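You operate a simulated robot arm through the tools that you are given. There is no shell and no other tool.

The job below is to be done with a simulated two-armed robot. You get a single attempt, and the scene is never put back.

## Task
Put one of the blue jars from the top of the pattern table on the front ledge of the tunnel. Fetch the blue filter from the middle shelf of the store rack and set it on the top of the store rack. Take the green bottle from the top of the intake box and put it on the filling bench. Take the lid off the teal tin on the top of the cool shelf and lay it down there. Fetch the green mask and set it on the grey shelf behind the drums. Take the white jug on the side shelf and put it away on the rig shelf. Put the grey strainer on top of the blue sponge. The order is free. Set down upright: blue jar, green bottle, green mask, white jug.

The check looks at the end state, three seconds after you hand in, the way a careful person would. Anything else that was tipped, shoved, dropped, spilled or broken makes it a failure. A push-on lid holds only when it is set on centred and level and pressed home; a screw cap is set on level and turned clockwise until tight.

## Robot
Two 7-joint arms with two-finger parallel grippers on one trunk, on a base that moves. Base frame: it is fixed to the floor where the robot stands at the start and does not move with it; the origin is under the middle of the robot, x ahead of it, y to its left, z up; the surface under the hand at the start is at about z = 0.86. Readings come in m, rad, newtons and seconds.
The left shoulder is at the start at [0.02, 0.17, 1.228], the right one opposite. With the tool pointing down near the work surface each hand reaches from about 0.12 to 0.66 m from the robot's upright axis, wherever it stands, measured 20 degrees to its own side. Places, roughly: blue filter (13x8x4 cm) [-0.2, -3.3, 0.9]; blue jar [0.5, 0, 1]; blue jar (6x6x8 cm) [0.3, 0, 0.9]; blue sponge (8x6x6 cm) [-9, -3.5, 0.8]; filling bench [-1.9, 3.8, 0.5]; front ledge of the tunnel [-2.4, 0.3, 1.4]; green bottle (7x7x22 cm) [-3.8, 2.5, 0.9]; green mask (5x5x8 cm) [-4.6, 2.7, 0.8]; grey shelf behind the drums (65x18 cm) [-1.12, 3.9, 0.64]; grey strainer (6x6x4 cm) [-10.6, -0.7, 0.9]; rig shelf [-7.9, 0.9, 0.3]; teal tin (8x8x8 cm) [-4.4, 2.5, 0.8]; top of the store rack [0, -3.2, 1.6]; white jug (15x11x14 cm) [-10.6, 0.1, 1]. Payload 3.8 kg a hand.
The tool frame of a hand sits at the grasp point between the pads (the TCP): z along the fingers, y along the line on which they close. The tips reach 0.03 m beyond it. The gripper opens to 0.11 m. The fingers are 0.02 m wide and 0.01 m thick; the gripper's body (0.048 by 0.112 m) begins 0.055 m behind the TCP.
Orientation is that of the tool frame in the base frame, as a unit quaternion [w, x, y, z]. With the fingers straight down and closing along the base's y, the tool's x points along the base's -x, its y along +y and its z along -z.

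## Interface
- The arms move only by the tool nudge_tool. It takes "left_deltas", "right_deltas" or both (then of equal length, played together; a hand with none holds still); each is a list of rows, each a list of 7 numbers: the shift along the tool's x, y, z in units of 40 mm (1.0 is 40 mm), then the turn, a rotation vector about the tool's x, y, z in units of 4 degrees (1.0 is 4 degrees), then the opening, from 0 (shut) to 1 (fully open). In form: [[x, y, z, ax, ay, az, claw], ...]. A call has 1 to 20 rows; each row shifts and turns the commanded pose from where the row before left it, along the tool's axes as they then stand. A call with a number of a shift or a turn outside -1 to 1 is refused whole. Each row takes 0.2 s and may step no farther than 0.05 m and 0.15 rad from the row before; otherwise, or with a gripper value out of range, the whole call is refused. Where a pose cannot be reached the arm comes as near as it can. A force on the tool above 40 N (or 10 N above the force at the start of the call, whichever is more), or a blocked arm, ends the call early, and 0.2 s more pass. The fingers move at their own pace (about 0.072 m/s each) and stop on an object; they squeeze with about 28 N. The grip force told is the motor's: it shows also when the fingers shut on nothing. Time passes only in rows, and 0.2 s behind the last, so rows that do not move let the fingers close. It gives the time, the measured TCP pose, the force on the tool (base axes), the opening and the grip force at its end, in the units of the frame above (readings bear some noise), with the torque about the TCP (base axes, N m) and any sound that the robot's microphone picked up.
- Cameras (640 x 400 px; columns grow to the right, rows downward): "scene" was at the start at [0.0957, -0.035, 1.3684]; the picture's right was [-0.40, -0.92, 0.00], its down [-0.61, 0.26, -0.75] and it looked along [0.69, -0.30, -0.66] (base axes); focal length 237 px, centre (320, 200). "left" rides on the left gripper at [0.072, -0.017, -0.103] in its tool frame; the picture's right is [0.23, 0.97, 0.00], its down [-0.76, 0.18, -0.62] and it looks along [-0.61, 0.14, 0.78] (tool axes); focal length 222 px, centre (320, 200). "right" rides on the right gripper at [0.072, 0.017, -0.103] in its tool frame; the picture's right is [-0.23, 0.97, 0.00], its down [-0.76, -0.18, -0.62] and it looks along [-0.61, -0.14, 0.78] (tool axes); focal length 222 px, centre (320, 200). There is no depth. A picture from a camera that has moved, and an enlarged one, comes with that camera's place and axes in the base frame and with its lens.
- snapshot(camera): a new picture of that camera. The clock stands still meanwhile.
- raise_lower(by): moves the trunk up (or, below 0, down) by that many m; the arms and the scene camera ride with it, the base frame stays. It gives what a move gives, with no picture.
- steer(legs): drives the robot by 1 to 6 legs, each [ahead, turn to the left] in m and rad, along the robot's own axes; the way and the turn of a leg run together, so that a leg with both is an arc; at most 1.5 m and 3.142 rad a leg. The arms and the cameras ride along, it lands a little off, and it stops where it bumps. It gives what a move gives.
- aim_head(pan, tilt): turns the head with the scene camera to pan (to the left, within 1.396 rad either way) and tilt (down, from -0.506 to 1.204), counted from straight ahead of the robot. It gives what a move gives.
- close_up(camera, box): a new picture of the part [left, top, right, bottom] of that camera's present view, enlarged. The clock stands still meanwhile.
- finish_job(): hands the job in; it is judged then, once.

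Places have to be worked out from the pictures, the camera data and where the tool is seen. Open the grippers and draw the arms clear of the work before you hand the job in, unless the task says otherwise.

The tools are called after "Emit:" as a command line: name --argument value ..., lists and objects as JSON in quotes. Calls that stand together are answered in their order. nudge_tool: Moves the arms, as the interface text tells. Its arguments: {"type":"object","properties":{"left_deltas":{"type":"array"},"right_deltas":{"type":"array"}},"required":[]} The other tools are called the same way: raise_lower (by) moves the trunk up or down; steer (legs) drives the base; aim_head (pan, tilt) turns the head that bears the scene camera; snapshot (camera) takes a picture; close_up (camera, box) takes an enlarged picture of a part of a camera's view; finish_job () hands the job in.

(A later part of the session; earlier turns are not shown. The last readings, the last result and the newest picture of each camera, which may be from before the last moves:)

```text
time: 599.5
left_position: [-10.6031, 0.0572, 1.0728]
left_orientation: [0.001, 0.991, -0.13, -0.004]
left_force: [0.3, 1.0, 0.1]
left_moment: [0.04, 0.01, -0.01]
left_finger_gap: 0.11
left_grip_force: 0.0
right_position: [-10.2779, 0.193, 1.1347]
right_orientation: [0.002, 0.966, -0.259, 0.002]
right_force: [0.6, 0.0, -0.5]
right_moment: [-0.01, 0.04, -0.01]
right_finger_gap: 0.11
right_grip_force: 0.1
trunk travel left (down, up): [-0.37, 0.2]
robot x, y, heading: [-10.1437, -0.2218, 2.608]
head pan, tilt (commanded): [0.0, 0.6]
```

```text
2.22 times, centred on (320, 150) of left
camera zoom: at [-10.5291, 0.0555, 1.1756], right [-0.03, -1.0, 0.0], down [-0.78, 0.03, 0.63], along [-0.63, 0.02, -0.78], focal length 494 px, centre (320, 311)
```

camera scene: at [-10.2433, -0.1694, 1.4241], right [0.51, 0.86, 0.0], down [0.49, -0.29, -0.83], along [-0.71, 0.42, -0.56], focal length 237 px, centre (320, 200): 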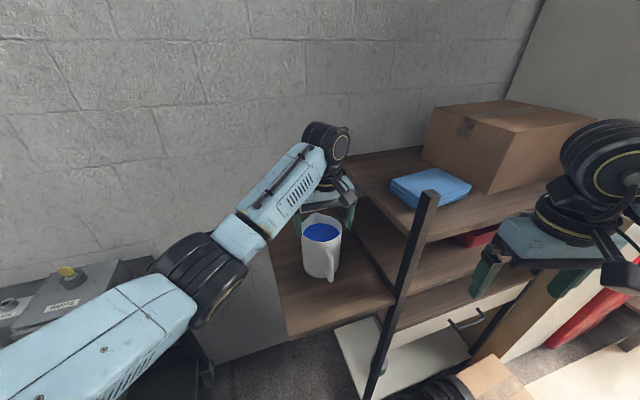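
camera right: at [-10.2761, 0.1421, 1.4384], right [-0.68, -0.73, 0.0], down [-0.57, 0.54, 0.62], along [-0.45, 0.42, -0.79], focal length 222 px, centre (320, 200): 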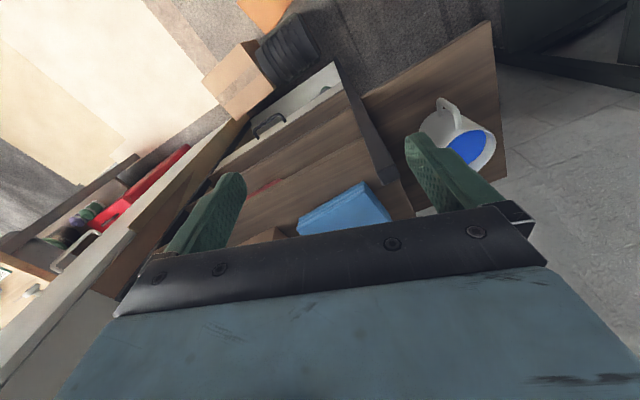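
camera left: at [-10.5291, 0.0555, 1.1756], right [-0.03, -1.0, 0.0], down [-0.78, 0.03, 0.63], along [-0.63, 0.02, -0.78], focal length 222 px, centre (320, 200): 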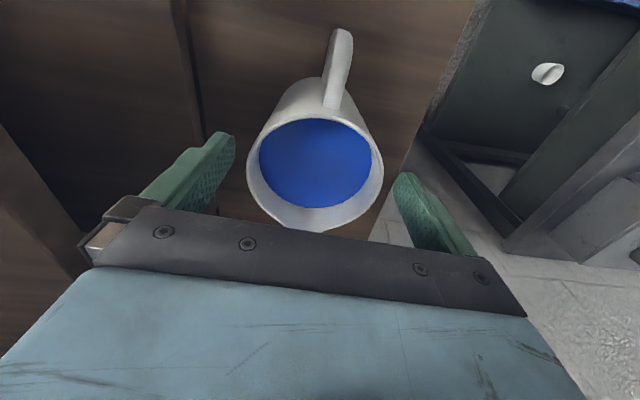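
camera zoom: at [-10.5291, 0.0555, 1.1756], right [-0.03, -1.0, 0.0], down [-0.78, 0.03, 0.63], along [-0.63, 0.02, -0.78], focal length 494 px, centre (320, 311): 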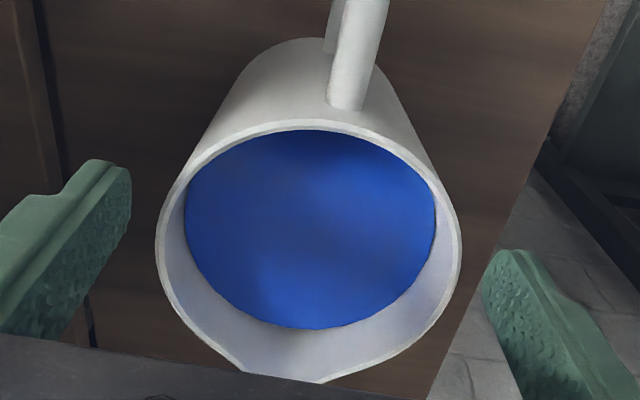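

Jug centre is 11 mm forward and 2 mm aside of the TCP. I correct and descend halfway, checking.

Emit:
nudge_tool --left_deltas '[[-0.29, -0.05, 0, 0, 0, 0, 1], [0, 0, 0.3, 0, 0, 0, 1], [0, 0, 0.3, 0, 0, 0, 1], [0, 0, 0.3, 0, 0, 0, 1], [0, 0, 0, 0, 0, 0, 1]]'

Emit:
close_up --camera "left" --box '[200, 80, 440, 280]'

```text
time: 600.3
left_position: [-10.6156, 0.0643, 1.0661]
left_orientation: [-0.003, 0.991, -0.131, -0.014]
left_force: [5.9, -4.7, 15.2]
left_moment: [-0.99, -0.09, 0.37]
left_finger_gap: 0.1101
left_grip_force: 0.0
right_position: [-10.2771, 0.1918, 1.134]
right_orientation: [0.001, 0.966, -0.258, 0.001]
right_force: [-0.5, 1.2, 0.5]
right_moment: [-0.02, -0.03, 0.05]
right_finger_gap: 0.1097
right_grip_force: 0.1
trunk travel left (down, up): [-0.37, 0.2]
robot x, y, heading: [-10.145, -0.222, 2.607]
head pan, tilt (commanded): [0.0, 0.6]
stopped in row 3 (left hand): the force on the tool passed its limit at 51 N (the readings are from after the stop); the commanded pose is now the measured one
```

```text
2.00 times, centred on (320, 180) of left
camera zoom: at [-10.5394, 0.0617, 1.1667], right [-0.03, -1.0, -0.01], down [-0.77, 0.02, 0.64], along [-0.64, 0.03, -0.77], focal length 444 px, centre (320, 240)
```

zoom: 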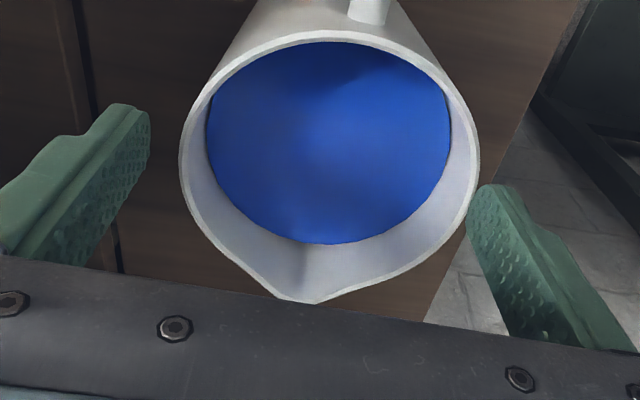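

Something stopped the hand: the gripper's north end met the shelf's upper board (z≈1.12), which overhangs close to the jug. I'll first slide the jug ~6 cm south by its handle with the right hand. Left hand up; right hand yaws and pitches toward horizontal.

Emit:
nudge_tool --left_deltas '[[0, 0.1, -0.6, 0, 0, 0, 1], [0, 0, -0.8, 0, 0, 0, 1], [0, 0, -0.8, 0, 0, 0, 1], [0, 0, -0.8, 0, 0, 0, 1], [0, 0, 0, 0, 0, 0, 1], [0, 0, 0, 0, 0, 0, 1], [0, 0, 0, 0, 0, 0, 1], [0, 0, 0, 0, 0, 0, 1], [0, 0, 0, 0, 0, 0, 1], [0, 0, 0, 0, 0, 0, 1], [0, 0, 0, 0, 0, 0, 1], [0, 0, 0, 0, 0, 0, 1], [0, 0, 0, 0, 0, 0, 1], [0, 0, 0, 0, 0, 0, 1], [0, 0, 0, 0, 0, 0, 1], [0, 0, 0, 0, 0, 0, 1], [0, 0, 0, 0, 0, 0, 1], [0, 0, 0, 0, 0, 0, 1], [0, 0, 0, 0, 0, 0, 1], [0, 0, 0, 0, 0, 0, 1]]' --right_deltas '[[0.5, 0, 0, 0, 0, -1, 1], [0.5, 0, 0, 0, 0, -1, 1], [0, 0, 0, 0, 0, -1, 1], [0, 0, 0, 0, 0, -1, 1], [0, 0, 0, 0, 0, -0.75, 1], [0, 0, 0, 0, -1, 0, 1], [0, 0, 0, 0, -1, 0, 1], [0, 0, 0, 0, -1, 0, 1], [0, 0, 0, 0, -1, 0, 1], [0, 0, 0, 0, -1, 0, 1], [0, 0, 0, 0, -1, 0, 1], [0, 0, 0, 0, -1, 0, 1], [0, 0, 0, 0, -1, 0, 1], [0, 0, 0, 0, -1, 0, 1], [0, 0, 0, 0, -1, 0, 1], [0, 0, 0, 0, -1, 0, 1], [0, 0, 0, 0, -1, 0, 1], [0, 0, 0, 0, -1, 0, 1], [0, 0, 0, 0, -1, 0, 1], [0, 0, 0, 0, -1, 0, 1]]'

Emit:
snapshot --camera "scene"

Emit:
snapshot --camera "right"

```text
time: 604.5
left_position: [-10.612, 0.0591, 1.1844]
left_orientation: [-0.003, 0.991, -0.131, -0.012]
left_force: [-0.9, -0.9, 0.3]
left_moment: [0.03, 0.02, 0.0]
left_finger_gap: 0.1099
left_grip_force: 0.0
right_position: [-10.2955, 0.2538, 1.1456]
right_orientation: [-0.046, 0.863, -0.083, -0.496]
right_force: [0.4, 0.3, 0.1]
right_moment: [-0.02, -0.03, -0.01]
right_finger_gap: 0.1097
right_grip_force: 0.1
right hand out of reach, approached as far as the arm can: row 8, 9, 10, 11, 12, 13, 14, 15, 16, 17, 18, 19, 20
trunk travel left (down, up): [-0.37, 0.2]
robot x, y, heading: [-10.1438, -0.2223, 2.606]
head pan, tilt (commanded): [0.0, 0.6]
```

```text
taken
camera scene: at [-10.2433, -0.1693, 1.424], right [0.51, 0.86, 0.0], down [0.49, -0.29, -0.83], along [-0.71, 0.42, -0.56], focal length 237 px, centre (320, 200)
```

scene: 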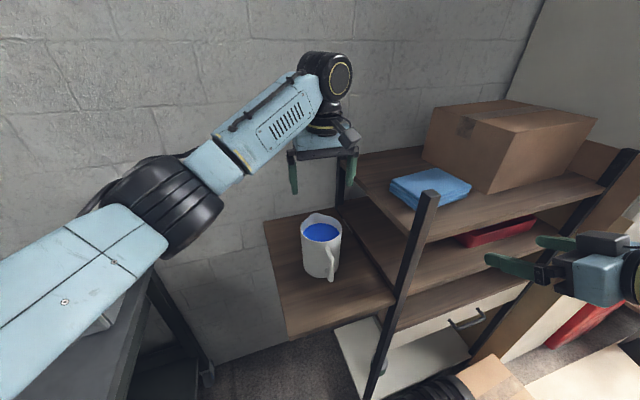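

```text
taken
camera right: at [-10.1749, 0.2128, 1.1356], right [-0.3, -0.93, 0.2], down [0.19, 0.15, 0.97], along [-0.94, 0.32, 0.13], focal length 222 px, centre (320, 200)
```

right: 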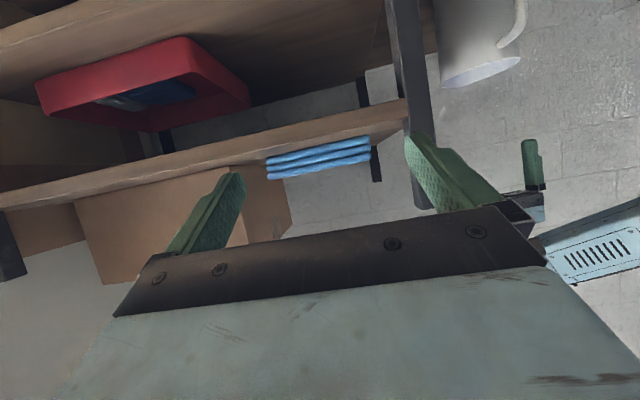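

The geometry here is too cramped: I need to stand further back for the handle. I raise the left hand more, back up, and re-park at ≈[-10.04,-0.14] facing the handle direction (heading 2.93).

Emit:
nudge_tool --left_deltas '[[0.3, 0, -0.9, 0, 0, 0, 1], [0.3, 0, -0.9, 0, 0, 0, 1], [0, 0, 0, 0, 0, 0, 1]]'

Emit:
steer --legs '[[-0.25, 0.0], [0.0, -0.536], [0.238, 0.0], [0.0, 0.86]]'

Emit:
snapshot --camera "scene"

Emit:
snapshot --camera "right"

```text
time: 605.3
left_position: [-10.5901, 0.052, 1.2523]
left_orientation: [-0.002, 0.991, -0.131, -0.013]
left_force: [-0.3, 0.1, -0.5]
left_moment: [-0.03, 0.0, -0.01]
left_finger_gap: 0.1096
left_grip_force: 0.0
right_position: [-10.2956, 0.2545, 1.1445]
right_orientation: [-0.045, 0.863, -0.082, -0.496]
right_force: [-0.6, -1.1, -0.4]
right_moment: [0.02, 0.02, 0.0]
right_finger_gap: 0.1099
right_grip_force: 0.0
trunk travel left (down, up): [-0.37, 0.2]
robot x, y, heading: [-10.1439, -0.222, 2.609]
head pan, tilt (commanded): [0.0, 0.6]
```

```text
time: 612.3
left_position: [-10.5486, -0.0238, 1.2512]
left_orientation: [0.0, 0.999, 0.032, -0.011]
left_force: [-0.2, -0.2, -1.1]
left_moment: [-0.02, -0.03, 0.02]
left_finger_gap: 0.1097
left_grip_force: 0.1
right_position: [-10.3352, 0.2616, 1.1452]
right_orientation: [0.036, 0.865, 0.059, -0.497]
right_force: [0.0, -0.2, -0.1]
right_moment: [-0.02, 0.0, -0.02]
right_finger_gap: 0.1101
right_grip_force: 0.1
trunk travel left (down, up): [-0.37, 0.2]
robot x, y, heading: [-10.0371, -0.1425, 2.934]
head pan, tilt (commanded): [0.0, 0.6]
```

```text
taken
camera scene: at [-10.1505, -0.1217, 1.424], right [0.2, 0.98, 0.0], down [0.55, -0.12, -0.82], along [-0.81, 0.17, -0.57], focal length 237 px, centre (320, 200)
```

scene: 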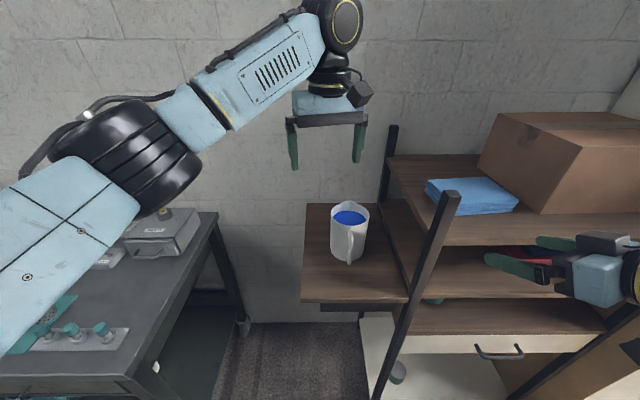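

```text
taken
camera right: at [-10.2077, 0.2613, 1.1359], right [0.02, -0.98, 0.2], down [0.13, 0.2, 0.97], along [-0.99, 0.01, 0.13], focal length 222 px, centre (320, 200)
```

right: 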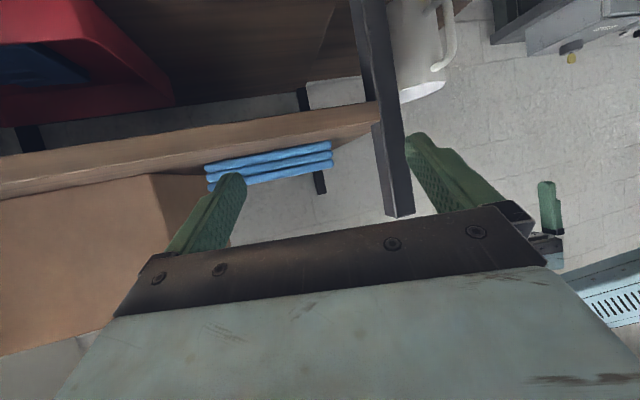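

Let me zoom on the jug and its handle from here.

Emit:
close_up --camera "scene" --box '[290, 180, 430, 290]'

```text
3.64 times, centred on (360, 235) of scene
camera zoom: at [-10.1505, -0.1217, 1.424], right [0.2, 0.98, 0.0], down [0.55, -0.12, -0.82], along [-0.81, 0.17, -0.57], focal length 862 px, centre (174, 73)
```

zoom: 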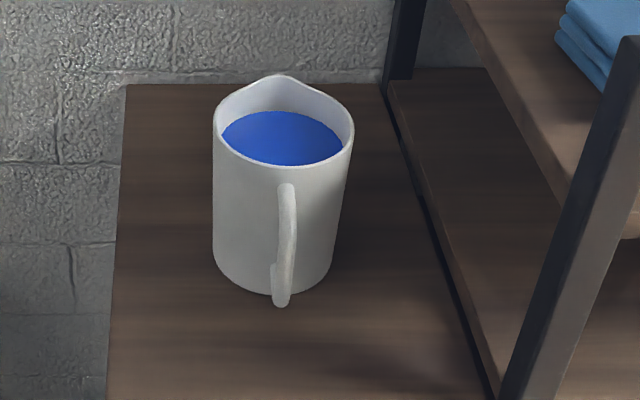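

Handle points to about -20°; its bar is at ≈[-10.546,0.032]. I move the left hand away to the left, turn the right hand to line up (28° clockwise) and raise it above the post (top z≈1.22).

Emit:
nudge_tool --left_deltas '[[0, 0.9, 0, 0, 0, 0, 1], [0, 0.9, 0, 0, 0, 0, 1], [0, 0.9, 0, 0, 0, 0, 1], [0, 0.9, 0, 0, 0, 0, 1], [0, 0.9, 0, 0, 0, 0, 1], [0, 0.9, 0, 0, 0, 0, 1], [0, 0, 0, 0, 0, 0, 1], [0, 0, 0, 0, 0, 0, 1], [0, 0, 0, 0, 0, 0, 1], [0, 0, 0, 0, 0, 0, 1]]' --right_deltas '[[0, 0, 0, 1, 0, 0.58, 1], [0, 0, 0, 1, 0, 0.58, 1], [0, 0, 0, 1, 0, 0.58, 1], [0, 0, 0, 1, 0, 0.58, 1], [0, 0, 0, 1, 0, 0.58, 1], [0, 0, 0, 1, 0, 0.58, 1], [-0.85, 0, -0.5, 0, 0, 0, 1], [-0.85, 0, -0.5, 0, 0, 0, 1], [-0.85, 0, -0.5, 0, 0, 0, 1], [-0.4, 0, -0.23, 0, 0, 0, 1]]'

Emit:
snapshot --camera "scene"

Emit:
snapshot --camera "right"

```text
time: 614.5
left_position: [-10.5367, -0.239, 1.251]
left_orientation: [0.0, 0.999, 0.032, -0.012]
left_force: [-0.7, -0.2, 1.1]
left_moment: [0.03, -0.02, -0.02]
left_finger_gap: 0.11
left_grip_force: 0.0
right_position: [-10.3717, 0.2959, 1.2762]
right_orientation: [-0.085, 0.855, -0.15, -0.489]
right_force: [-0.1, 0.1, -0.6]
right_moment: [0.04, 0.01, -0.01]
right_finger_gap: 0.11
right_grip_force: 0.0
right hand out of reach, approached as far as the arm can: row 1, 2, 3, 4, 5, 6, 7
trunk travel left (down, up): [-0.37, 0.2]
robot x, y, heading: [-10.0408, -0.1403, 2.935]
head pan, tilt (commanded): [0.0, 0.6]
```

```text
taken
camera scene: at [-10.1505, -0.1216, 1.424], right [0.2, 0.98, 0.0], down [0.55, -0.12, -0.82], along [-0.81, 0.17, -0.57], focal length 237 px, centre (320, 200)
```

scene: 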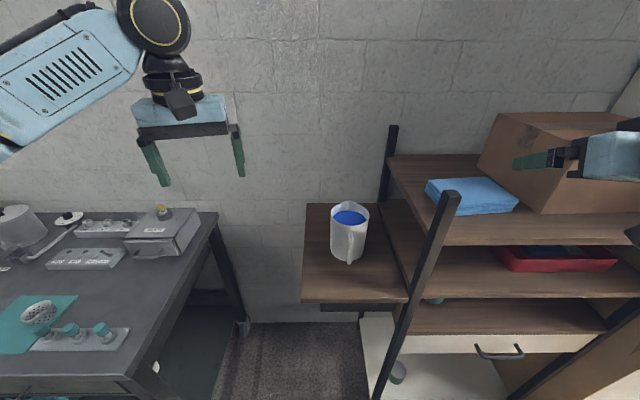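

```text
taken
camera right: at [-10.2583, 0.2369, 1.2668], right [-0.44, -0.88, 0.2], down [0.2, 0.12, 0.97], along [-0.88, 0.47, 0.13], focal length 222 px, centre (320, 200)
```

right: 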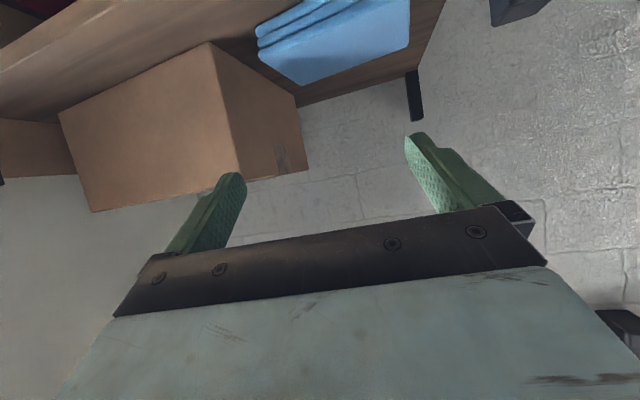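

The moment data show the earlier contact was the south fingertip on the rim (I was ~4 mm off, a small camera bias), not the board. So the body grip is feasible. I retract the right hand, lift the left, and re-park at ≈[-10.09,0.0], same heading, for the left-hand grip.

Emit:
nudge_tool --left_deltas '[[0, 0, -0.9, 0, 0, 0, 1], [0, 0, -0.9, 0, 0, 0, 1], [0, 0, -0.9, 0, 0, 0, 1], [0, 0, -0.9, 0, 0, 0, 1], [0, 0, 0, 0, 0, 0, 1]]' --right_deltas '[[0.47, 0, -0.81, 0, 0, 0, 1], [0.47, 0, -0.81, 0, 0, 0, 1], [0.47, 0, -0.81, 0, 0, 0, 1], [0.2, 0, -0.4, 0, 0, 0, 1], [0, 0, 0, 0, 0, 0, 1]]'

Emit:
steer --legs '[[0.0, -1.02], [0.145, 0.0], [0.0, 1.02]]'

Emit:
snapshot --camera "scene"

```text
time: 615.7
left_position: [-10.5319, -0.2401, 1.3948]
left_orientation: [-0.001, 0.999, 0.033, -0.012]
left_force: [-0.4, 0.0, -0.5]
left_moment: [0.0, 0.03, 0.02]
left_finger_gap: 0.1097
left_grip_force: 0.0
right_position: [-10.3037, 0.301, 1.3235]
right_orientation: [-0.085, 0.854, -0.15, -0.491]
right_force: [0.3, -0.6, 0.4]
right_moment: [-0.01, 0.04, 0.0]
right_finger_gap: 0.11
right_grip_force: 0.1
right hand out of reach, approached as far as the arm can: row 1, 2, 3, 4
trunk travel left (down, up): [-0.37, 0.2]
robot x, y, heading: [-10.0426, -0.1393, 2.935]
head pan, tilt (commanded): [0.0, 0.6]
```

```text
time: 622.2
left_position: [-10.5196, -0.13, 1.3938]
left_orientation: [0.001, 0.999, 0.045, -0.011]
left_force: [-0.1, 0.5, 0.0]
left_moment: [0.0, 0.0, -0.02]
left_finger_gap: 0.1101
left_grip_force: 0.0
right_position: [-10.3048, 0.4166, 1.3219]
right_orientation: [-0.078, 0.857, -0.139, -0.491]
right_force: [0.0, -0.2, 0.1]
right_moment: [-0.02, 0.0, 0.02]
right_finger_gap: 0.1104
right_grip_force: 0.1
trunk travel left (down, up): [-0.37, 0.2]
robot x, y, heading: [-10.0343, -0.0201, 2.95]
head pan, tilt (commanded): [0.0, 0.6]
```

```text
taken
camera scene: at [-10.1412, -0.0008, 1.424], right [0.19, 0.98, 0.0], down [0.55, -0.11, -0.83], along [-0.81, 0.16, -0.56], focal length 237 px, centre (320, 200)
```

scene: 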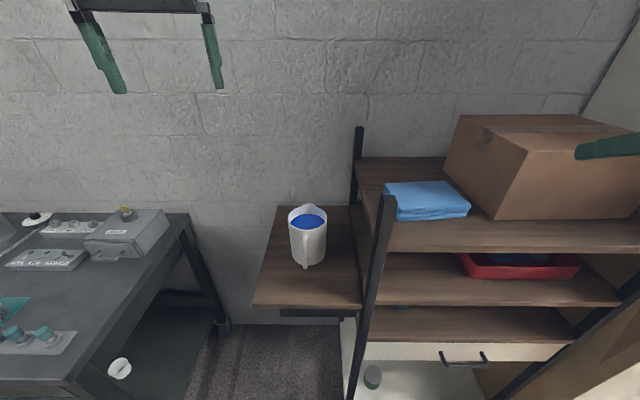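

I drive 7 cm closer, turn the left hand 25° clockwise to match the handle, and move it over the jug at z≈1.12.

Emit:
steer --legs '[[0.07, 0.0]]'

Emit:
nudge_tool --left_deltas '[[0, 0, 0, 0, 0, 1, 1], [0, 0, 0, 0, 0, 1, 1], [0, 0, 0, 0, 0, 1, 1], [0, 0, 0, 0, 0, 1, 1], [0, 0, 0, 0, 0, 1, 1], [0, 0, 0, 0, 0, 1, 1], [0, 0, 0, 0, 0, 0.25, 1], [-0.45, -0.78, 0, 0, 0, 0, 1], [-0.45, -0.78, 0, 0, 0, 0, 1], [-0.45, -0.78, 0, 0, 0, 0, 1], [-0.45, -0.78, 0, 0, 0, 0, 1], [-0.45, -0.78, 0, 0, 0, 0, 1], [0, 0, 0.9, 0, 0, 0, 1], [0, 0, 0.9, 0, 0, 0, 1], [0, 0, 0.9, 0, 0, 0, 1], [0, 0, 0.9, 0, 0, 0, 1], [0, 0, 0.9, 0, 0, 0, 1], [0, 0, 0.9, 0, 0, 0, 1], [0, 0, 0.9, 0, 0, 0, 1], [0, 0, 0, 0, 0, 0, 1]]'

Emit:
snapshot --camera "scene"

Emit:
close_up --camera "left" --box '[200, 20, 440, 220]'

```text
time: 623.4
left_position: [-10.5226, -0.1274, 1.3936]
left_orientation: [0.0, 0.999, 0.045, -0.012]
left_force: [-0.7, 0.0, -0.7]
left_moment: [0.01, -0.02, 0.01]
left_finger_gap: 0.11
left_grip_force: 0.1
right_position: [-10.3076, 0.4166, 1.3221]
right_orientation: [-0.078, 0.857, -0.139, -0.49]
right_force: [0.0, 0.6, 0.7]
right_moment: [-0.01, -0.01, 0.03]
right_finger_gap: 0.1097
right_grip_force: 0.1
trunk travel left (down, up): [-0.37, 0.2]
robot x, y, heading: [-10.0378, -0.0167, 2.94]
head pan, tilt (commanded): [0.0, 0.6]
stopped in leg 1: the robot was blocked; the commanded pose is now the measured one
```

```text
time: 627.6
left_position: [-10.5608, 0.0486, 1.1426]
left_orientation: [0.002, 0.985, -0.172, -0.012]
left_force: [0.1, 0.7, 0.0]
left_moment: [0.0, -0.04, -0.03]
left_finger_gap: 0.1102
left_grip_force: 0.0
right_position: [-10.306, 0.418, 1.3221]
right_orientation: [-0.078, 0.856, -0.139, -0.491]
right_force: [-0.2, 0.6, 0.1]
right_moment: [-0.03, -0.01, -0.03]
right_finger_gap: 0.1099
right_grip_force: 0.0
trunk travel left (down, up): [-0.37, 0.2]
robot x, y, heading: [-10.0363, -0.0209, 2.947]
head pan, tilt (commanded): [0.0, 0.6]
```

```text
taken
camera scene: at [-10.1428, -0.0008, 1.4241], right [0.2, 0.98, 0.0], down [0.55, -0.11, -0.83], along [-0.81, 0.16, -0.56], focal length 237 px, centre (320, 200)
```

scene: 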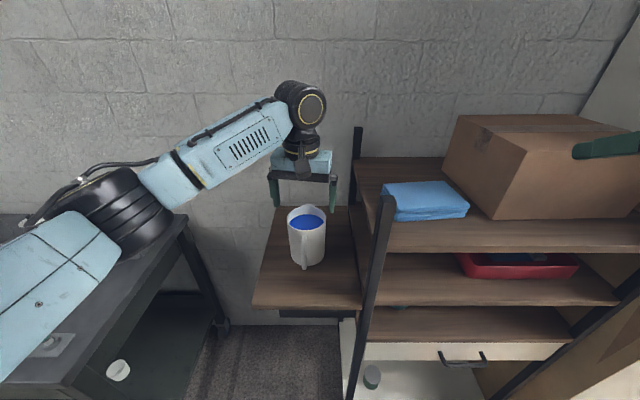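

```text
2.00 times, centred on (320, 120) of left
camera zoom: at [-10.4847, 0.0414, 1.2442], right [-0.12, -0.99, 0.0], down [-0.76, 0.09, 0.64], along [-0.64, 0.07, -0.77], focal length 444 px, centre (320, 360)
```

zoom: 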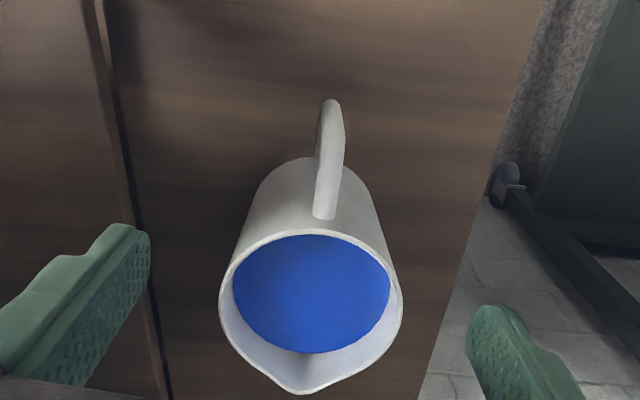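

The base was blocked after a few mm (something low in front), but the arm reaches. Jug centre is 5.5 cm further forward and ~7-9 mm to the tool's +y. I move there, lower to z≈1.075 and re-measure.

Emit:
nudge_tool --left_deltas '[[-0.7, 0.1, 0, 0, 0, 0, 1], [-0.68, 0.1, 0, 0, 0, 0, 1], [0, 0, 0.6, 0, 0, 0, 1], [0, 0, 0.6, 0, 0, 0, 1], [0, 0, 0.5, 0, 0, 0, 1], [0, 0, 0, 0, 0, 0, 1]]'

Emit:
close_up --camera "left" --box '[200, 60, 440, 260]'

Emit:
close_up --camera "scene" --box '[240, 140, 380, 290]'

```text
time: 629.0
left_position: [-10.6163, 0.0604, 1.078]
left_orientation: [0.003, 0.985, -0.172, -0.011]
left_force: [0.2, 0.8, 0.7]
left_moment: [-0.02, 0.01, -0.03]
left_finger_gap: 0.1103
left_grip_force: 0.0
right_position: [-10.3061, 0.4171, 1.3218]
right_orientation: [-0.078, 0.856, -0.138, -0.491]
right_force: [0.3, -0.3, 0.1]
right_moment: [0.01, 0.0, 0.01]
right_finger_gap: 0.1102
right_grip_force: 0.1
trunk travel left (down, up): [-0.37, 0.2]
robot x, y, heading: [-10.0309, -0.0228, 2.945]
head pan, tilt (commanded): [0.0, 0.6]
```

```text
2.00 times, centred on (320, 160) of left
camera zoom: at [-10.5406, 0.0522, 1.1788], right [-0.12, -0.99, 0.0], down [-0.76, 0.09, 0.64], along [-0.64, 0.07, -0.77], focal length 444 px, centre (320, 280)
```

zoom: 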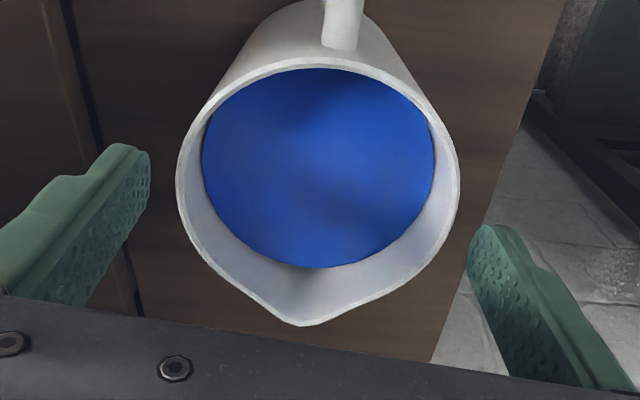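

```text
2.67 times, centred on (310, 215) of scene
camera zoom: at [-10.1429, -0.0007, 1.424], right [0.2, 0.98, 0.0], down [0.55, -0.11, -0.83], along [-0.81, 0.16, -0.56], focal length 632 px, centre (347, 160)
```

zoom: 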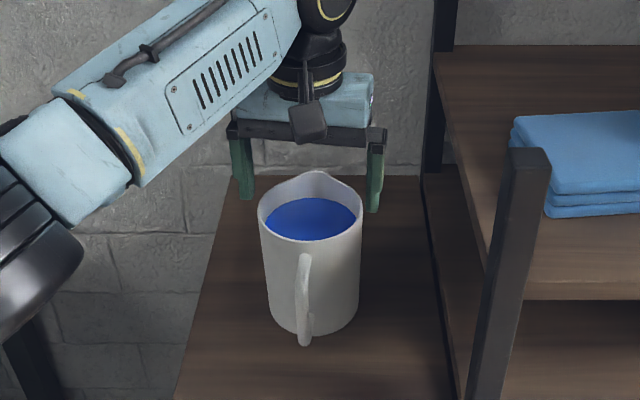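

Centred within ~1.5 mm by both views. I descend 3.2 cm (tips 1.5 cm below the rim) and check for contact.

Emit:
nudge_tool --left_deltas '[[0, 0.03, 0.2, 0, 0, 0, 1], [0, 0, 0.2, 0, 0, 0, 1], [0, 0, 0.2, 0, 0, 0, 1], [0, 0, 0.2, 0, 0, 0, 1], [0, 0, 0, 0, 0, 0, 1]]'

Emit:
close_up --camera "left" --box '[200, 60, 440, 260]'

Emit:
close_up --camera "scene" --box '[240, 140, 380, 290]'

```text
time: 630.2
left_position: [-10.6171, 0.0582, 1.0435]
left_orientation: [0.002, 0.985, -0.172, -0.011]
left_force: [0.3, -0.1, -1.1]
left_moment: [-0.03, 0.0, 0.01]
left_finger_gap: 0.1101
left_grip_force: 0.2
right_position: [-10.3068, 0.4187, 1.3222]
right_orientation: [-0.078, 0.857, -0.139, -0.49]
right_force: [0.2, 0.5, 0.2]
right_moment: [-0.05, -0.02, -0.04]
right_finger_gap: 0.1099
right_grip_force: 0.0
trunk travel left (down, up): [-0.37, 0.2]
robot x, y, heading: [-10.0359, -0.0196, 2.94]
head pan, tilt (commanded): [0.0, 0.6]
```

```text
2.00 times, centred on (320, 160) of left
camera zoom: at [-10.5417, 0.0497, 1.1462], right [-0.12, -0.99, 0.0], down [-0.76, 0.09, 0.64], along [-0.64, 0.07, -0.77], focal length 444 px, centre (320, 280)
```

zoom: 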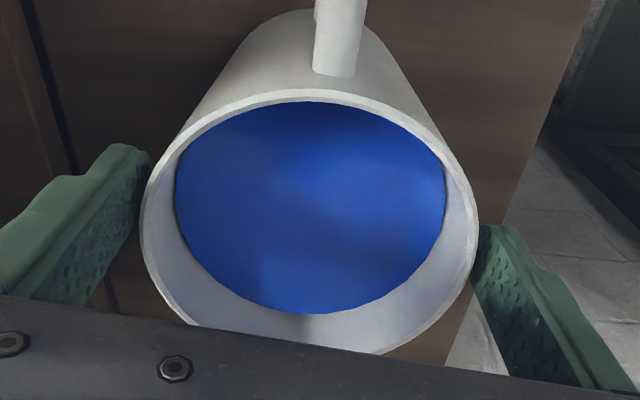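

```text
2.67 times, centred on (310, 215) of scene
camera zoom: at [-10.143, -0.0007, 1.424], right [0.2, 0.98, 0.0], down [0.55, -0.11, -0.83], along [-0.81, 0.16, -0.56], focal length 632 px, centre (347, 160)
```

zoom: 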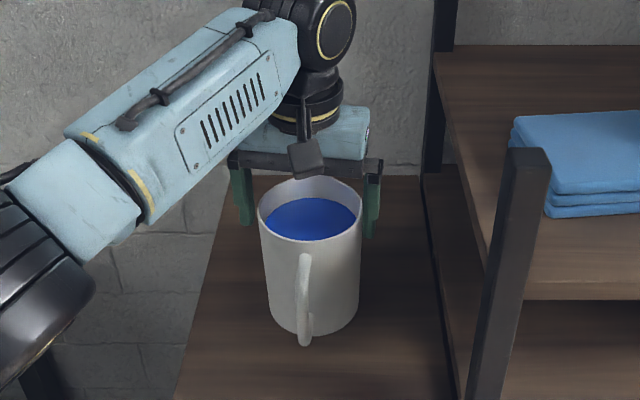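

Fingers pass the rim without contact. I continue down 5.3 cm.

Emit:
nudge_tool --left_deltas '[[0, 0, 0.3, 0, 0, 0, 1], [0, 0, 0.3, 0, 0, 0, 1], [0, 0, 0.3, 0, 0, 0, 1], [0, 0, 0.3, 0, 0, 0, 1], [0, 0, 0.1, 0, 0, 0, 1], [0, 0, 0, 0, 0, 0, 1]]'

Emit:
snapshot --camera "left"

Emit:
close_up --camera "scene" --box '[240, 140, 380, 290]'

```text
time: 631.6
left_position: [-10.619, 0.0576, 0.9938]
left_orientation: [0.002, 0.985, -0.172, -0.011]
left_force: [-0.5, -0.2, -0.2]
left_moment: [-0.04, 0.02, 0.04]
left_finger_gap: 0.11
left_grip_force: 0.1
right_position: [-10.3072, 0.4184, 1.3219]
right_orientation: [-0.079, 0.856, -0.139, -0.492]
right_force: [0.5, 0.5, -0.9]
right_moment: [0.01, 0.05, 0.02]
right_finger_gap: 0.1099
right_grip_force: 0.0
trunk travel left (down, up): [-0.37, 0.2]
robot x, y, heading: [-10.0294, -0.021, 2.947]
head pan, tilt (commanded): [0.0, 0.6]
```

```text
taken
camera left: at [-10.5427, 0.0501, 1.0948], right [-0.12, -0.99, 0.0], down [-0.76, 0.09, 0.64], along [-0.64, 0.07, -0.77], focal length 222 px, centre (320, 200)
```

left: 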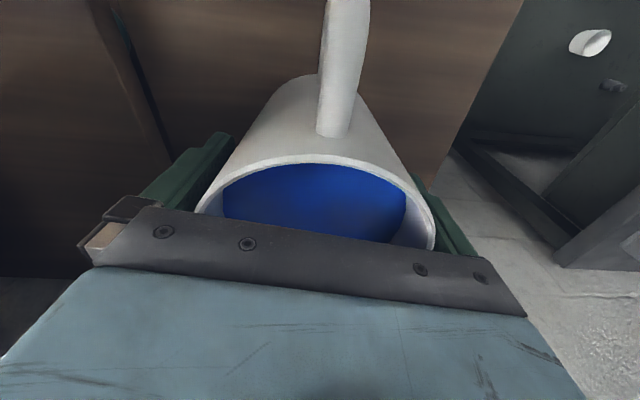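

```text
2.67 times, centred on (310, 215) of scene
camera zoom: at [-10.1431, -0.0008, 1.424], right [0.2, 0.98, 0.0], down [0.55, -0.11, -0.83], along [-0.81, 0.16, -0.56], focal length 632 px, centre (347, 160)
```

zoom: 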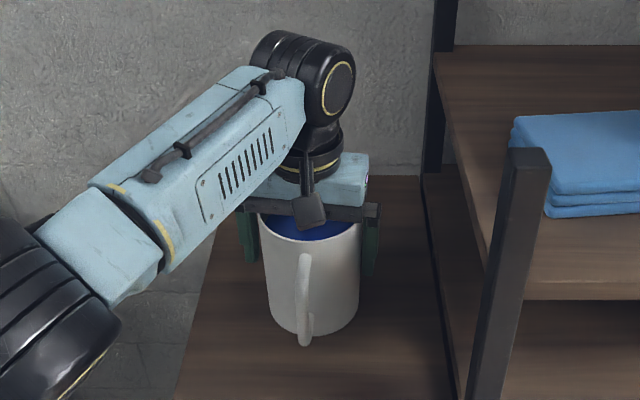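

The hand is around the jug, no contact. I close slowly.

Emit:
nudge_tool --left_deltas '[[0, 0, 0, 0, 0, 0, 0.95], [0, 0, 0, 0, 0, 0, 0.9], [0, 0, 0, 0, 0, 0, 0.85], [0, 0, 0, 0, 0, 0, 0.8], [0, 0, 0, 0, 0, 0, 0.7], [0, 0, 0, 0, 0, 0, 0.6], [0, 0, 0, 0, 0, 0, 0.6]]'

Emit:
snapshot --camera "left"

```text
time: 633.2
left_position: [-10.6184, 0.0582, 0.9924]
left_orientation: [0.003, 0.985, -0.171, -0.012]
left_force: [0.7, 2.3, 0.0]
left_moment: [0.36, -0.12, 0.01]
left_finger_gap: 0.1057
left_grip_force: 28.0
right_position: [-10.3059, 0.4176, 1.322]
right_orientation: [-0.079, 0.856, -0.14, -0.491]
right_force: [0.0, -1.7, -0.2]
right_moment: [0.01, -0.03, 0.0]
right_finger_gap: 0.1099
right_grip_force: 0.1
trunk travel left (down, up): [-0.37, 0.2]
robot x, y, heading: [-10.0356, -0.0185, 2.942]
head pan, tilt (commanded): [0.0, 0.6]
```

```text
taken
camera left: at [-10.5426, 0.0505, 1.0949], right [-0.12, -0.99, 0.0], down [-0.76, 0.09, 0.64], along [-0.64, 0.07, -0.77], focal length 222 px, centre (320, 200)
```

left: 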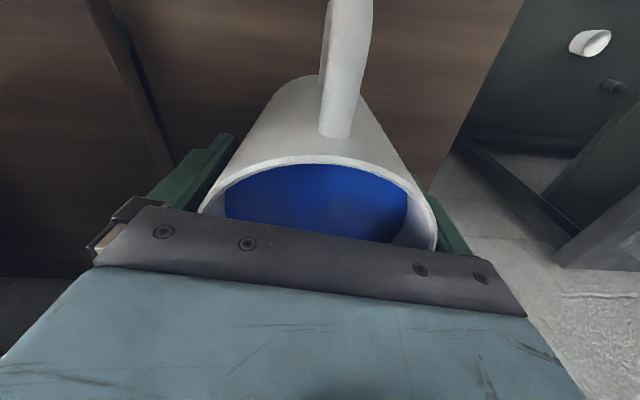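

Gripped at 0.1057 m. I lift slowly 2 cm and check that it hangs level.

Emit:
nudge_tool --left_deltas '[[0, 0, -0.1, 0, 0, 0, 0.6], [0, 0, -0.15, 0, 0, 0, 0.6], [0, 0, -0.25, 0, 0, 0, 0.6], [0, 0, 0, 0, 0, 0, 0.6]]'

Emit:
close_up --camera "scene" --box '[240, 140, 380, 290]'

Emit:
snapshot --camera "left"

```text
time: 634.2
left_position: [-10.6186, 0.0574, 1.0127]
left_orientation: [0.002, 0.985, -0.172, -0.011]
left_force: [0.0, 0.3, -8.3]
left_moment: [0.0, -0.01, 0.02]
left_finger_gap: 0.1054
left_grip_force: 27.9
right_position: [-10.3069, 0.4182, 1.3211]
right_orientation: [-0.079, 0.856, -0.14, -0.491]
right_force: [-1.1, 0.2, 0.1]
right_moment: [-0.02, -0.02, -0.05]
right_finger_gap: 0.11
right_grip_force: 0.0
trunk travel left (down, up): [-0.37, 0.2]
robot x, y, heading: [-10.0332, -0.02, 2.944]
head pan, tilt (commanded): [0.0, 0.6]
```

```text
2.67 times, centred on (310, 215) of scene
camera zoom: at [-10.1438, -0.0006, 1.4239], right [0.2, 0.98, 0.0], down [0.55, -0.11, -0.82], along [-0.81, 0.16, -0.57], focal length 632 px, centre (347, 160)
```

zoom: 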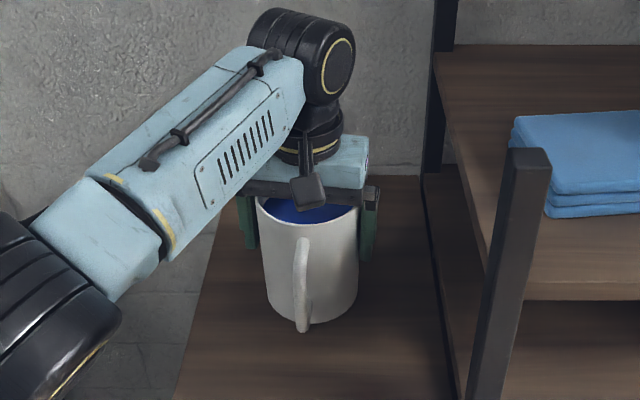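

```text
taken
camera left: at [-10.5431, 0.0502, 1.1143], right [-0.12, -0.99, 0.0], down [-0.76, 0.09, 0.64], along [-0.64, 0.07, -0.77], focal length 222 px, centre (320, 200)
```

left: 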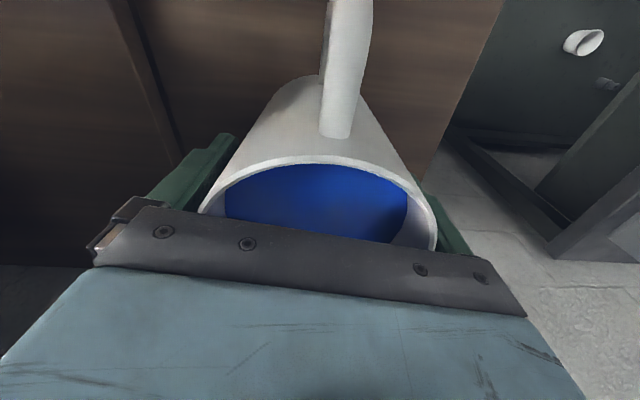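

The jug hangs level (8.3 N). I lift it 8 cm more and back straight away from the shelf.

Emit:
nudge_tool --left_deltas '[[0, 0, -0.4, 0, 0, 0, 0.6], [0, 0, -0.5, 0, 0, 0, 0.6], [0, 0, -0.5, 0, 0, 0, 0.6], [0, 0, -0.5, 0, 0, 0, 0.6], [0, 0, 0, 0, 0, 0, 0.6]]'

Emit:
steer --legs '[[-0.3, 0.0]]'

Emit:
aim_head --pan -0.2 --tilt 0.9

Emit:
snapshot --camera "scene"

```text
time: 635.4
left_position: [-10.6185, 0.0579, 1.088]
left_orientation: [0.002, 0.985, -0.172, -0.011]
left_force: [-0.4, -0.6, -7.6]
left_moment: [0.0, -0.01, -0.02]
left_finger_gap: 0.1053
left_grip_force: 27.6
right_position: [-10.3079, 0.4178, 1.3221]
right_orientation: [-0.079, 0.857, -0.139, -0.49]
right_force: [0.0, -0.1, 0.3]
right_moment: [0.0, 0.0, -0.02]
right_finger_gap: 0.1098
right_grip_force: 0.0
trunk travel left (down, up): [-0.37, 0.2]
robot x, y, heading: [-10.0311, -0.0206, 2.942]
head pan, tilt (commanded): [0.0, 0.6]
```

```text
time: 637.5
left_position: [-10.3207, -0.0004, 1.0879]
left_orientation: [0.003, 0.985, -0.173, -0.013]
left_force: [0.8, 0.3, -8.4]
left_moment: [-0.03, 0.02, -0.03]
left_finger_gap: 0.1053
left_grip_force: 28.1
right_position: [-10.0094, 0.3579, 1.3228]
right_orientation: [-0.078, 0.857, -0.139, -0.49]
right_force: [0.6, 0.7, -0.1]
right_moment: [0.04, 0.03, 0.0]
right_finger_gap: 0.1101
right_grip_force: 0.1
trunk travel left (down, up): [-0.37, 0.2]
robot x, y, heading: [-9.7393, -0.0836, 2.94]
head pan, tilt (commanded): [0.0, 0.6]
```

```text
time: 638.3
left_position: [-10.3221, 0.0015, 1.0862]
left_orientation: [0.003, 0.985, -0.172, -0.011]
left_force: [-0.6, 0.6, -8.5]
left_moment: [0.0, 0.0, -0.03]
left_finger_gap: 0.1051
left_grip_force: 28.4
right_position: [-10.0101, 0.3594, 1.3215]
right_orientation: [-0.079, 0.857, -0.14, -0.49]
right_force: [0.2, -0.5, -0.1]
right_moment: [0.02, 0.0, 0.0]
right_finger_gap: 0.1098
right_grip_force: 0.1
trunk travel left (down, up): [-0.37, 0.2]
robot x, y, heading: [-9.7385, -0.0769, 2.942]
head pan, tilt (commanded): [-0.201, 0.901]
```

```text
taken
camera scene: at [-9.831, -0.0483, 1.3992], right [0.39, 0.92, 0.0], down [0.72, -0.31, -0.62], along [-0.57, 0.24, -0.78], focal length 237 px, centre (320, 200)
```

scene: 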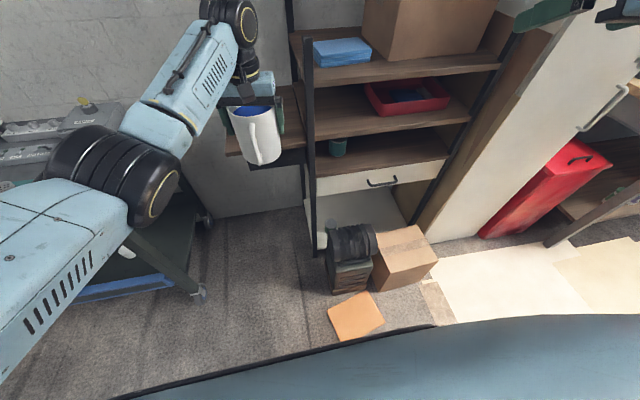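

The jug is clear. I turn to face east and drive along the aisle to the front of the rig, keeping the jug level.

Emit:
steer --legs '[[0.0, -1.45], [0.0, -1.45], [1.0, 0.0], [0.6, 0.0]]'

Emit:
aim_head --pan 0.6 --tilt 0.7

Emit:
snapshot --camera "scene"

Emit:
snapshot --camera "left"

```text
time: 653.6
left_position: [-7.5444, 0.0705, 1.0882]
left_orientation: [0.011, 0.047, 0.999, 0.004]
left_force: [-0.6, 0.8, -7.5]
left_moment: [0.03, 0.0, -0.03]
left_finger_gap: 0.105
left_grip_force: 27.9
right_position: [-7.756, -0.3546, 1.3214]
right_orientation: [0.495, 0.031, 0.868, -0.016]
right_force: [-0.2, -0.2, -1.1]
right_moment: [-0.02, 0.01, 0.01]
right_finger_gap: 0.11
right_grip_force: 0.0
trunk travel left (down, up): [-0.37, 0.2]
robot x, y, heading: [-8.1308, 0.0027, 0.05]
head pan, tilt (commanded): [-0.201, 0.901]
```

```text
time: 654.7
left_position: [-7.5446, 0.07, 1.0871]
left_orientation: [0.011, 0.047, 0.999, 0.003]
left_force: [-0.3, -0.1, -7.6]
left_moment: [0.01, 0.0, -0.02]
left_finger_gap: 0.1052
left_grip_force: 27.7
right_position: [-7.7558, -0.355, 1.3205]
right_orientation: [0.496, 0.031, 0.867, -0.016]
right_force: [-0.7, -0.3, 0.4]
right_moment: [0.0, 0.04, 0.01]
right_finger_gap: 0.1102
right_grip_force: 0.1
trunk travel left (down, up): [-0.37, 0.2]
robot x, y, heading: [-8.1259, 0.0, 0.054]
head pan, tilt (commanded): [0.6, 0.7]
```

```text
taken
camera scene: at [-8.043, 0.0539, 1.4153], right [0.61, -0.8, 0.0], down [-0.51, -0.39, -0.76], along [0.61, 0.46, -0.64], focal length 237 px, centre (320, 200)
```

scene: 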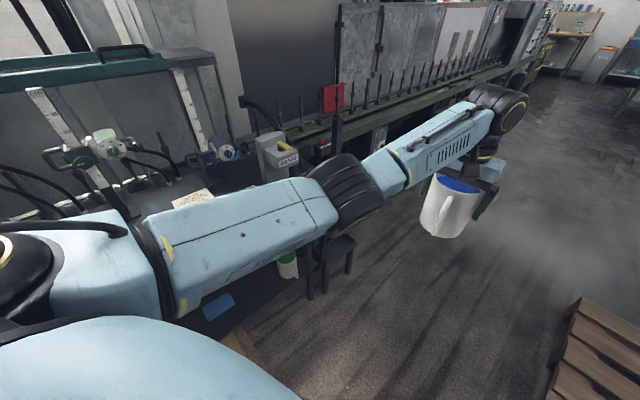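

```text
taken
camera left: at [-7.6212, 0.0598, 1.1887], right [-0.13, 0.99, 0.0], down [0.76, 0.1, 0.64], along [0.63, 0.09, -0.77], focal length 222 px, centre (320, 200)
```

left: 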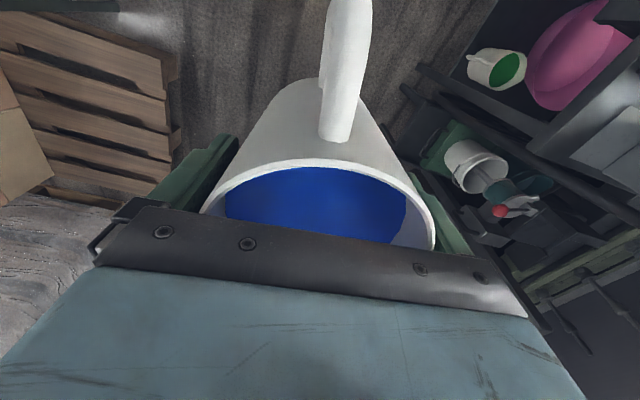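

The jug is still level and nothing spilled. The rig front is 0.70 m from me, so I can turn left in place toward it (jug stays ~5 cm in front of the edge, above it), then back off a little to look.

Emit:
steer --legs '[[0.0, 0.7], [-0.1, 0.0], [0.0, 0.61]]'

Emit:
aim_head --pan -0.1 --tilt 0.75

Emit:
snapshot --camera "scene"

```text
time: 659.4
left_position: [-8.1134, 0.5197, 1.0879]
left_orientation: [0.007, -0.567, 0.823, 0.01]
left_force: [0.7, 0.5, -8.0]
left_moment: [-0.01, 0.03, 0.0]
left_finger_gap: 0.105
left_grip_force: 28.3
right_position: [-7.7598, 0.2031, 1.3217]
right_orientation: [0.405, -0.501, 0.709, 0.287]
right_force: [0.6, -0.5, -0.3]
right_moment: [-0.03, 0.01, 0.0]
right_finger_gap: 0.11
right_grip_force: 0.1
trunk travel left (down, up): [-0.37, 0.2]
robot x, y, heading: [-8.2031, -0.0664, 1.353]
head pan, tilt (commanded): [0.6, 0.7]
```

```text
time: 660.5
left_position: [-8.1137, 0.519, 1.0861]
left_orientation: [0.006, -0.569, 0.822, 0.01]
left_force: [-0.1, 0.3, -9.2]
left_moment: [0.02, -0.02, 0.02]
left_finger_gap: 0.1046
left_grip_force: 28.0
right_position: [-7.7592, 0.2026, 1.3219]
right_orientation: [0.405, -0.502, 0.708, 0.289]
right_force: [0.6, -0.9, 0.0]
right_moment: [-0.01, 0.0, -0.01]
right_finger_gap: 0.1101
right_grip_force: 0.1
trunk travel left (down, up): [-0.37, 0.2]
robot x, y, heading: [-8.2034, -0.0655, 1.359]
head pan, tilt (commanded): [-0.099, 0.75]
```

```text
taken
camera scene: at [-8.1751, 0.035, 1.4111], right [0.95, -0.31, 0.0], down [-0.21, -0.65, -0.73], along [0.23, 0.7, -0.68], focal length 237 px, centre (320, 200)
```

scene: 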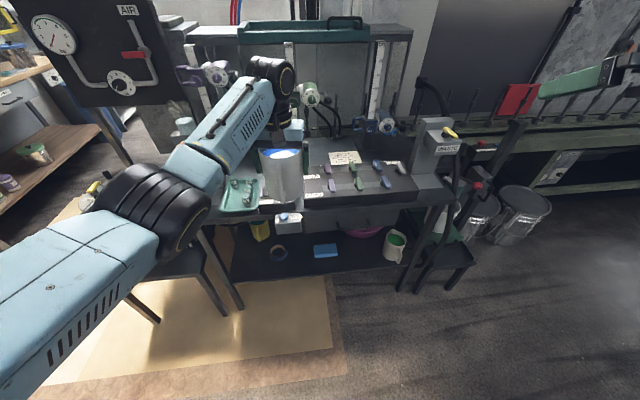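

I face the rig squarely. Zooming on its lower shelf to choose the spot.

Emit:
close_up --camera "scene" --box '[210, 190, 430, 310]'

```text
2.91 times, centred on (320, 250) of scene
camera zoom: at [-8.1751, 0.035, 1.4111], right [0.95, -0.31, 0.0], down [-0.21, -0.65, -0.73], along [0.23, 0.7, -0.68], focal length 690 px, centre (320, 54)
```

zoom: 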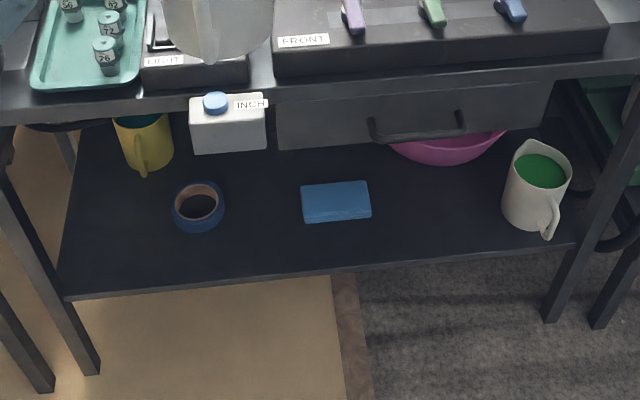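

The shelf's middle is under a drawer (bottom z≈0.57), so with an upright hand the jug must go at the left part: free spot ≈[-8.285,0.80] beside the ring and in front of the yellow mug (table apron there ≈0.695). I lower the trunk 0.35 m and move the jug left, then down, still in front of the rig.

Emit:
raise_lower --by -0.35

Emit:
nudge_tool --left_deltas '[[0.3, 0.7, 0, 0, 0, 0, 0.6], [0.3, 0.7, 0, 0, 0, 0, 0.6], [0.3, 0.7, 0, 0, 0, 0, 0.6], [0.3, 0.7, 0, 0, 0, 0, 0.6], [0.3, 0.7, 0, 0, 0, 0, 0.6], [0.3, 0.7, 0, 0, 0, 0, 0.6], [0.3, 0.7, 0, 0, 0, 0, 0.6], [0, 0.7, 0, 0, 0, 0, 0.6], [0, 0, 0, 0, 0, 0, 0.6]]'

Emit:
snapshot --camera "scene"

Emit:
snapshot --camera "left"

```text
time: 663.9
left_position: [-8.1126, 0.5193, 0.7365]
left_orientation: [0.006, -0.568, 0.823, 0.01]
left_force: [0.2, 0.2, -7.2]
left_moment: [0.0, 0.02, 0.0]
left_finger_gap: 0.1051
left_grip_force: 28.1
right_position: [-7.7601, 0.2029, 0.972]
right_orientation: [0.404, -0.502, 0.709, 0.288]
right_force: [-0.5, -0.6, -0.5]
right_moment: [-0.01, -0.02, -0.02]
right_finger_gap: 0.1102
right_grip_force: 0.0
trunk travel left (down, up): [-0.02, 0.55]
robot x, y, heading: [-8.1995, -0.0666, 1.356]
head pan, tilt (commanded): [-0.099, 0.75]
```

```text
time: 665.9
left_position: [-8.3522, 0.5187, 0.738]
left_orientation: [0.006, -0.567, 0.823, 0.009]
left_force: [0.1, 0.5, -7.7]
left_moment: [0.02, 0.0, 0.0]
left_finger_gap: 0.1048
left_grip_force: 27.8
right_position: [-7.7607, 0.2031, 0.9714]
right_orientation: [0.404, -0.502, 0.708, 0.288]
right_force: [0.1, 0.2, -0.3]
right_moment: [0.0, 0.0, -0.02]
right_finger_gap: 0.11
right_grip_force: 0.0
trunk travel left (down, up): [-0.02, 0.55]
robot x, y, heading: [-8.2053, -0.0629, 1.353]
head pan, tilt (commanded): [-0.099, 0.75]
```

```text
taken
camera scene: at [-8.1752, 0.0347, 1.0611], right [0.95, -0.31, 0.0], down [-0.21, -0.65, -0.73], along [0.23, 0.69, -0.68], focal length 237 px, centre (320, 200)
```

scene: 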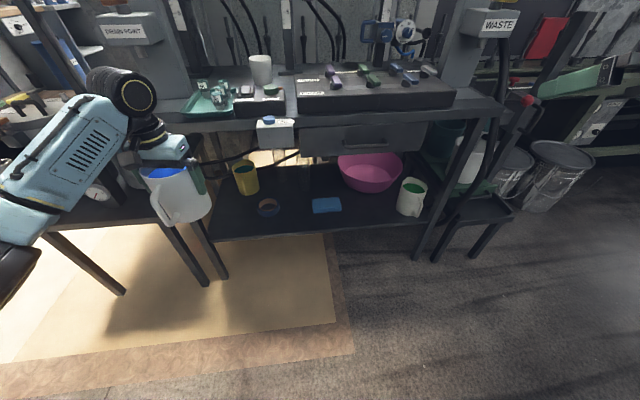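

```text
taken
camera left: at [-8.3621, 0.4438, 0.8395], right [-0.99, 0.13, 0.0], down [0.1, 0.76, 0.64], along [0.08, 0.64, -0.77], focal length 222 px, centre (320, 200)
```

left: 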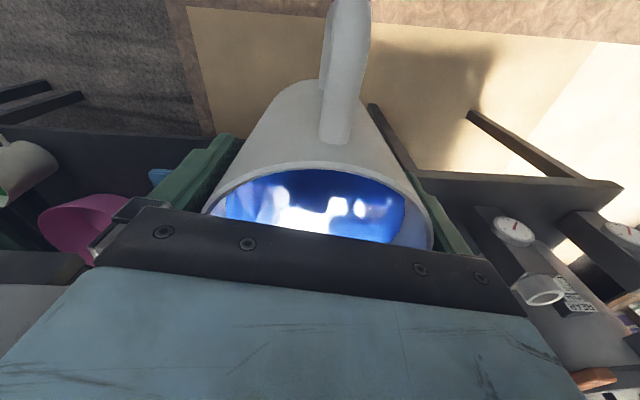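

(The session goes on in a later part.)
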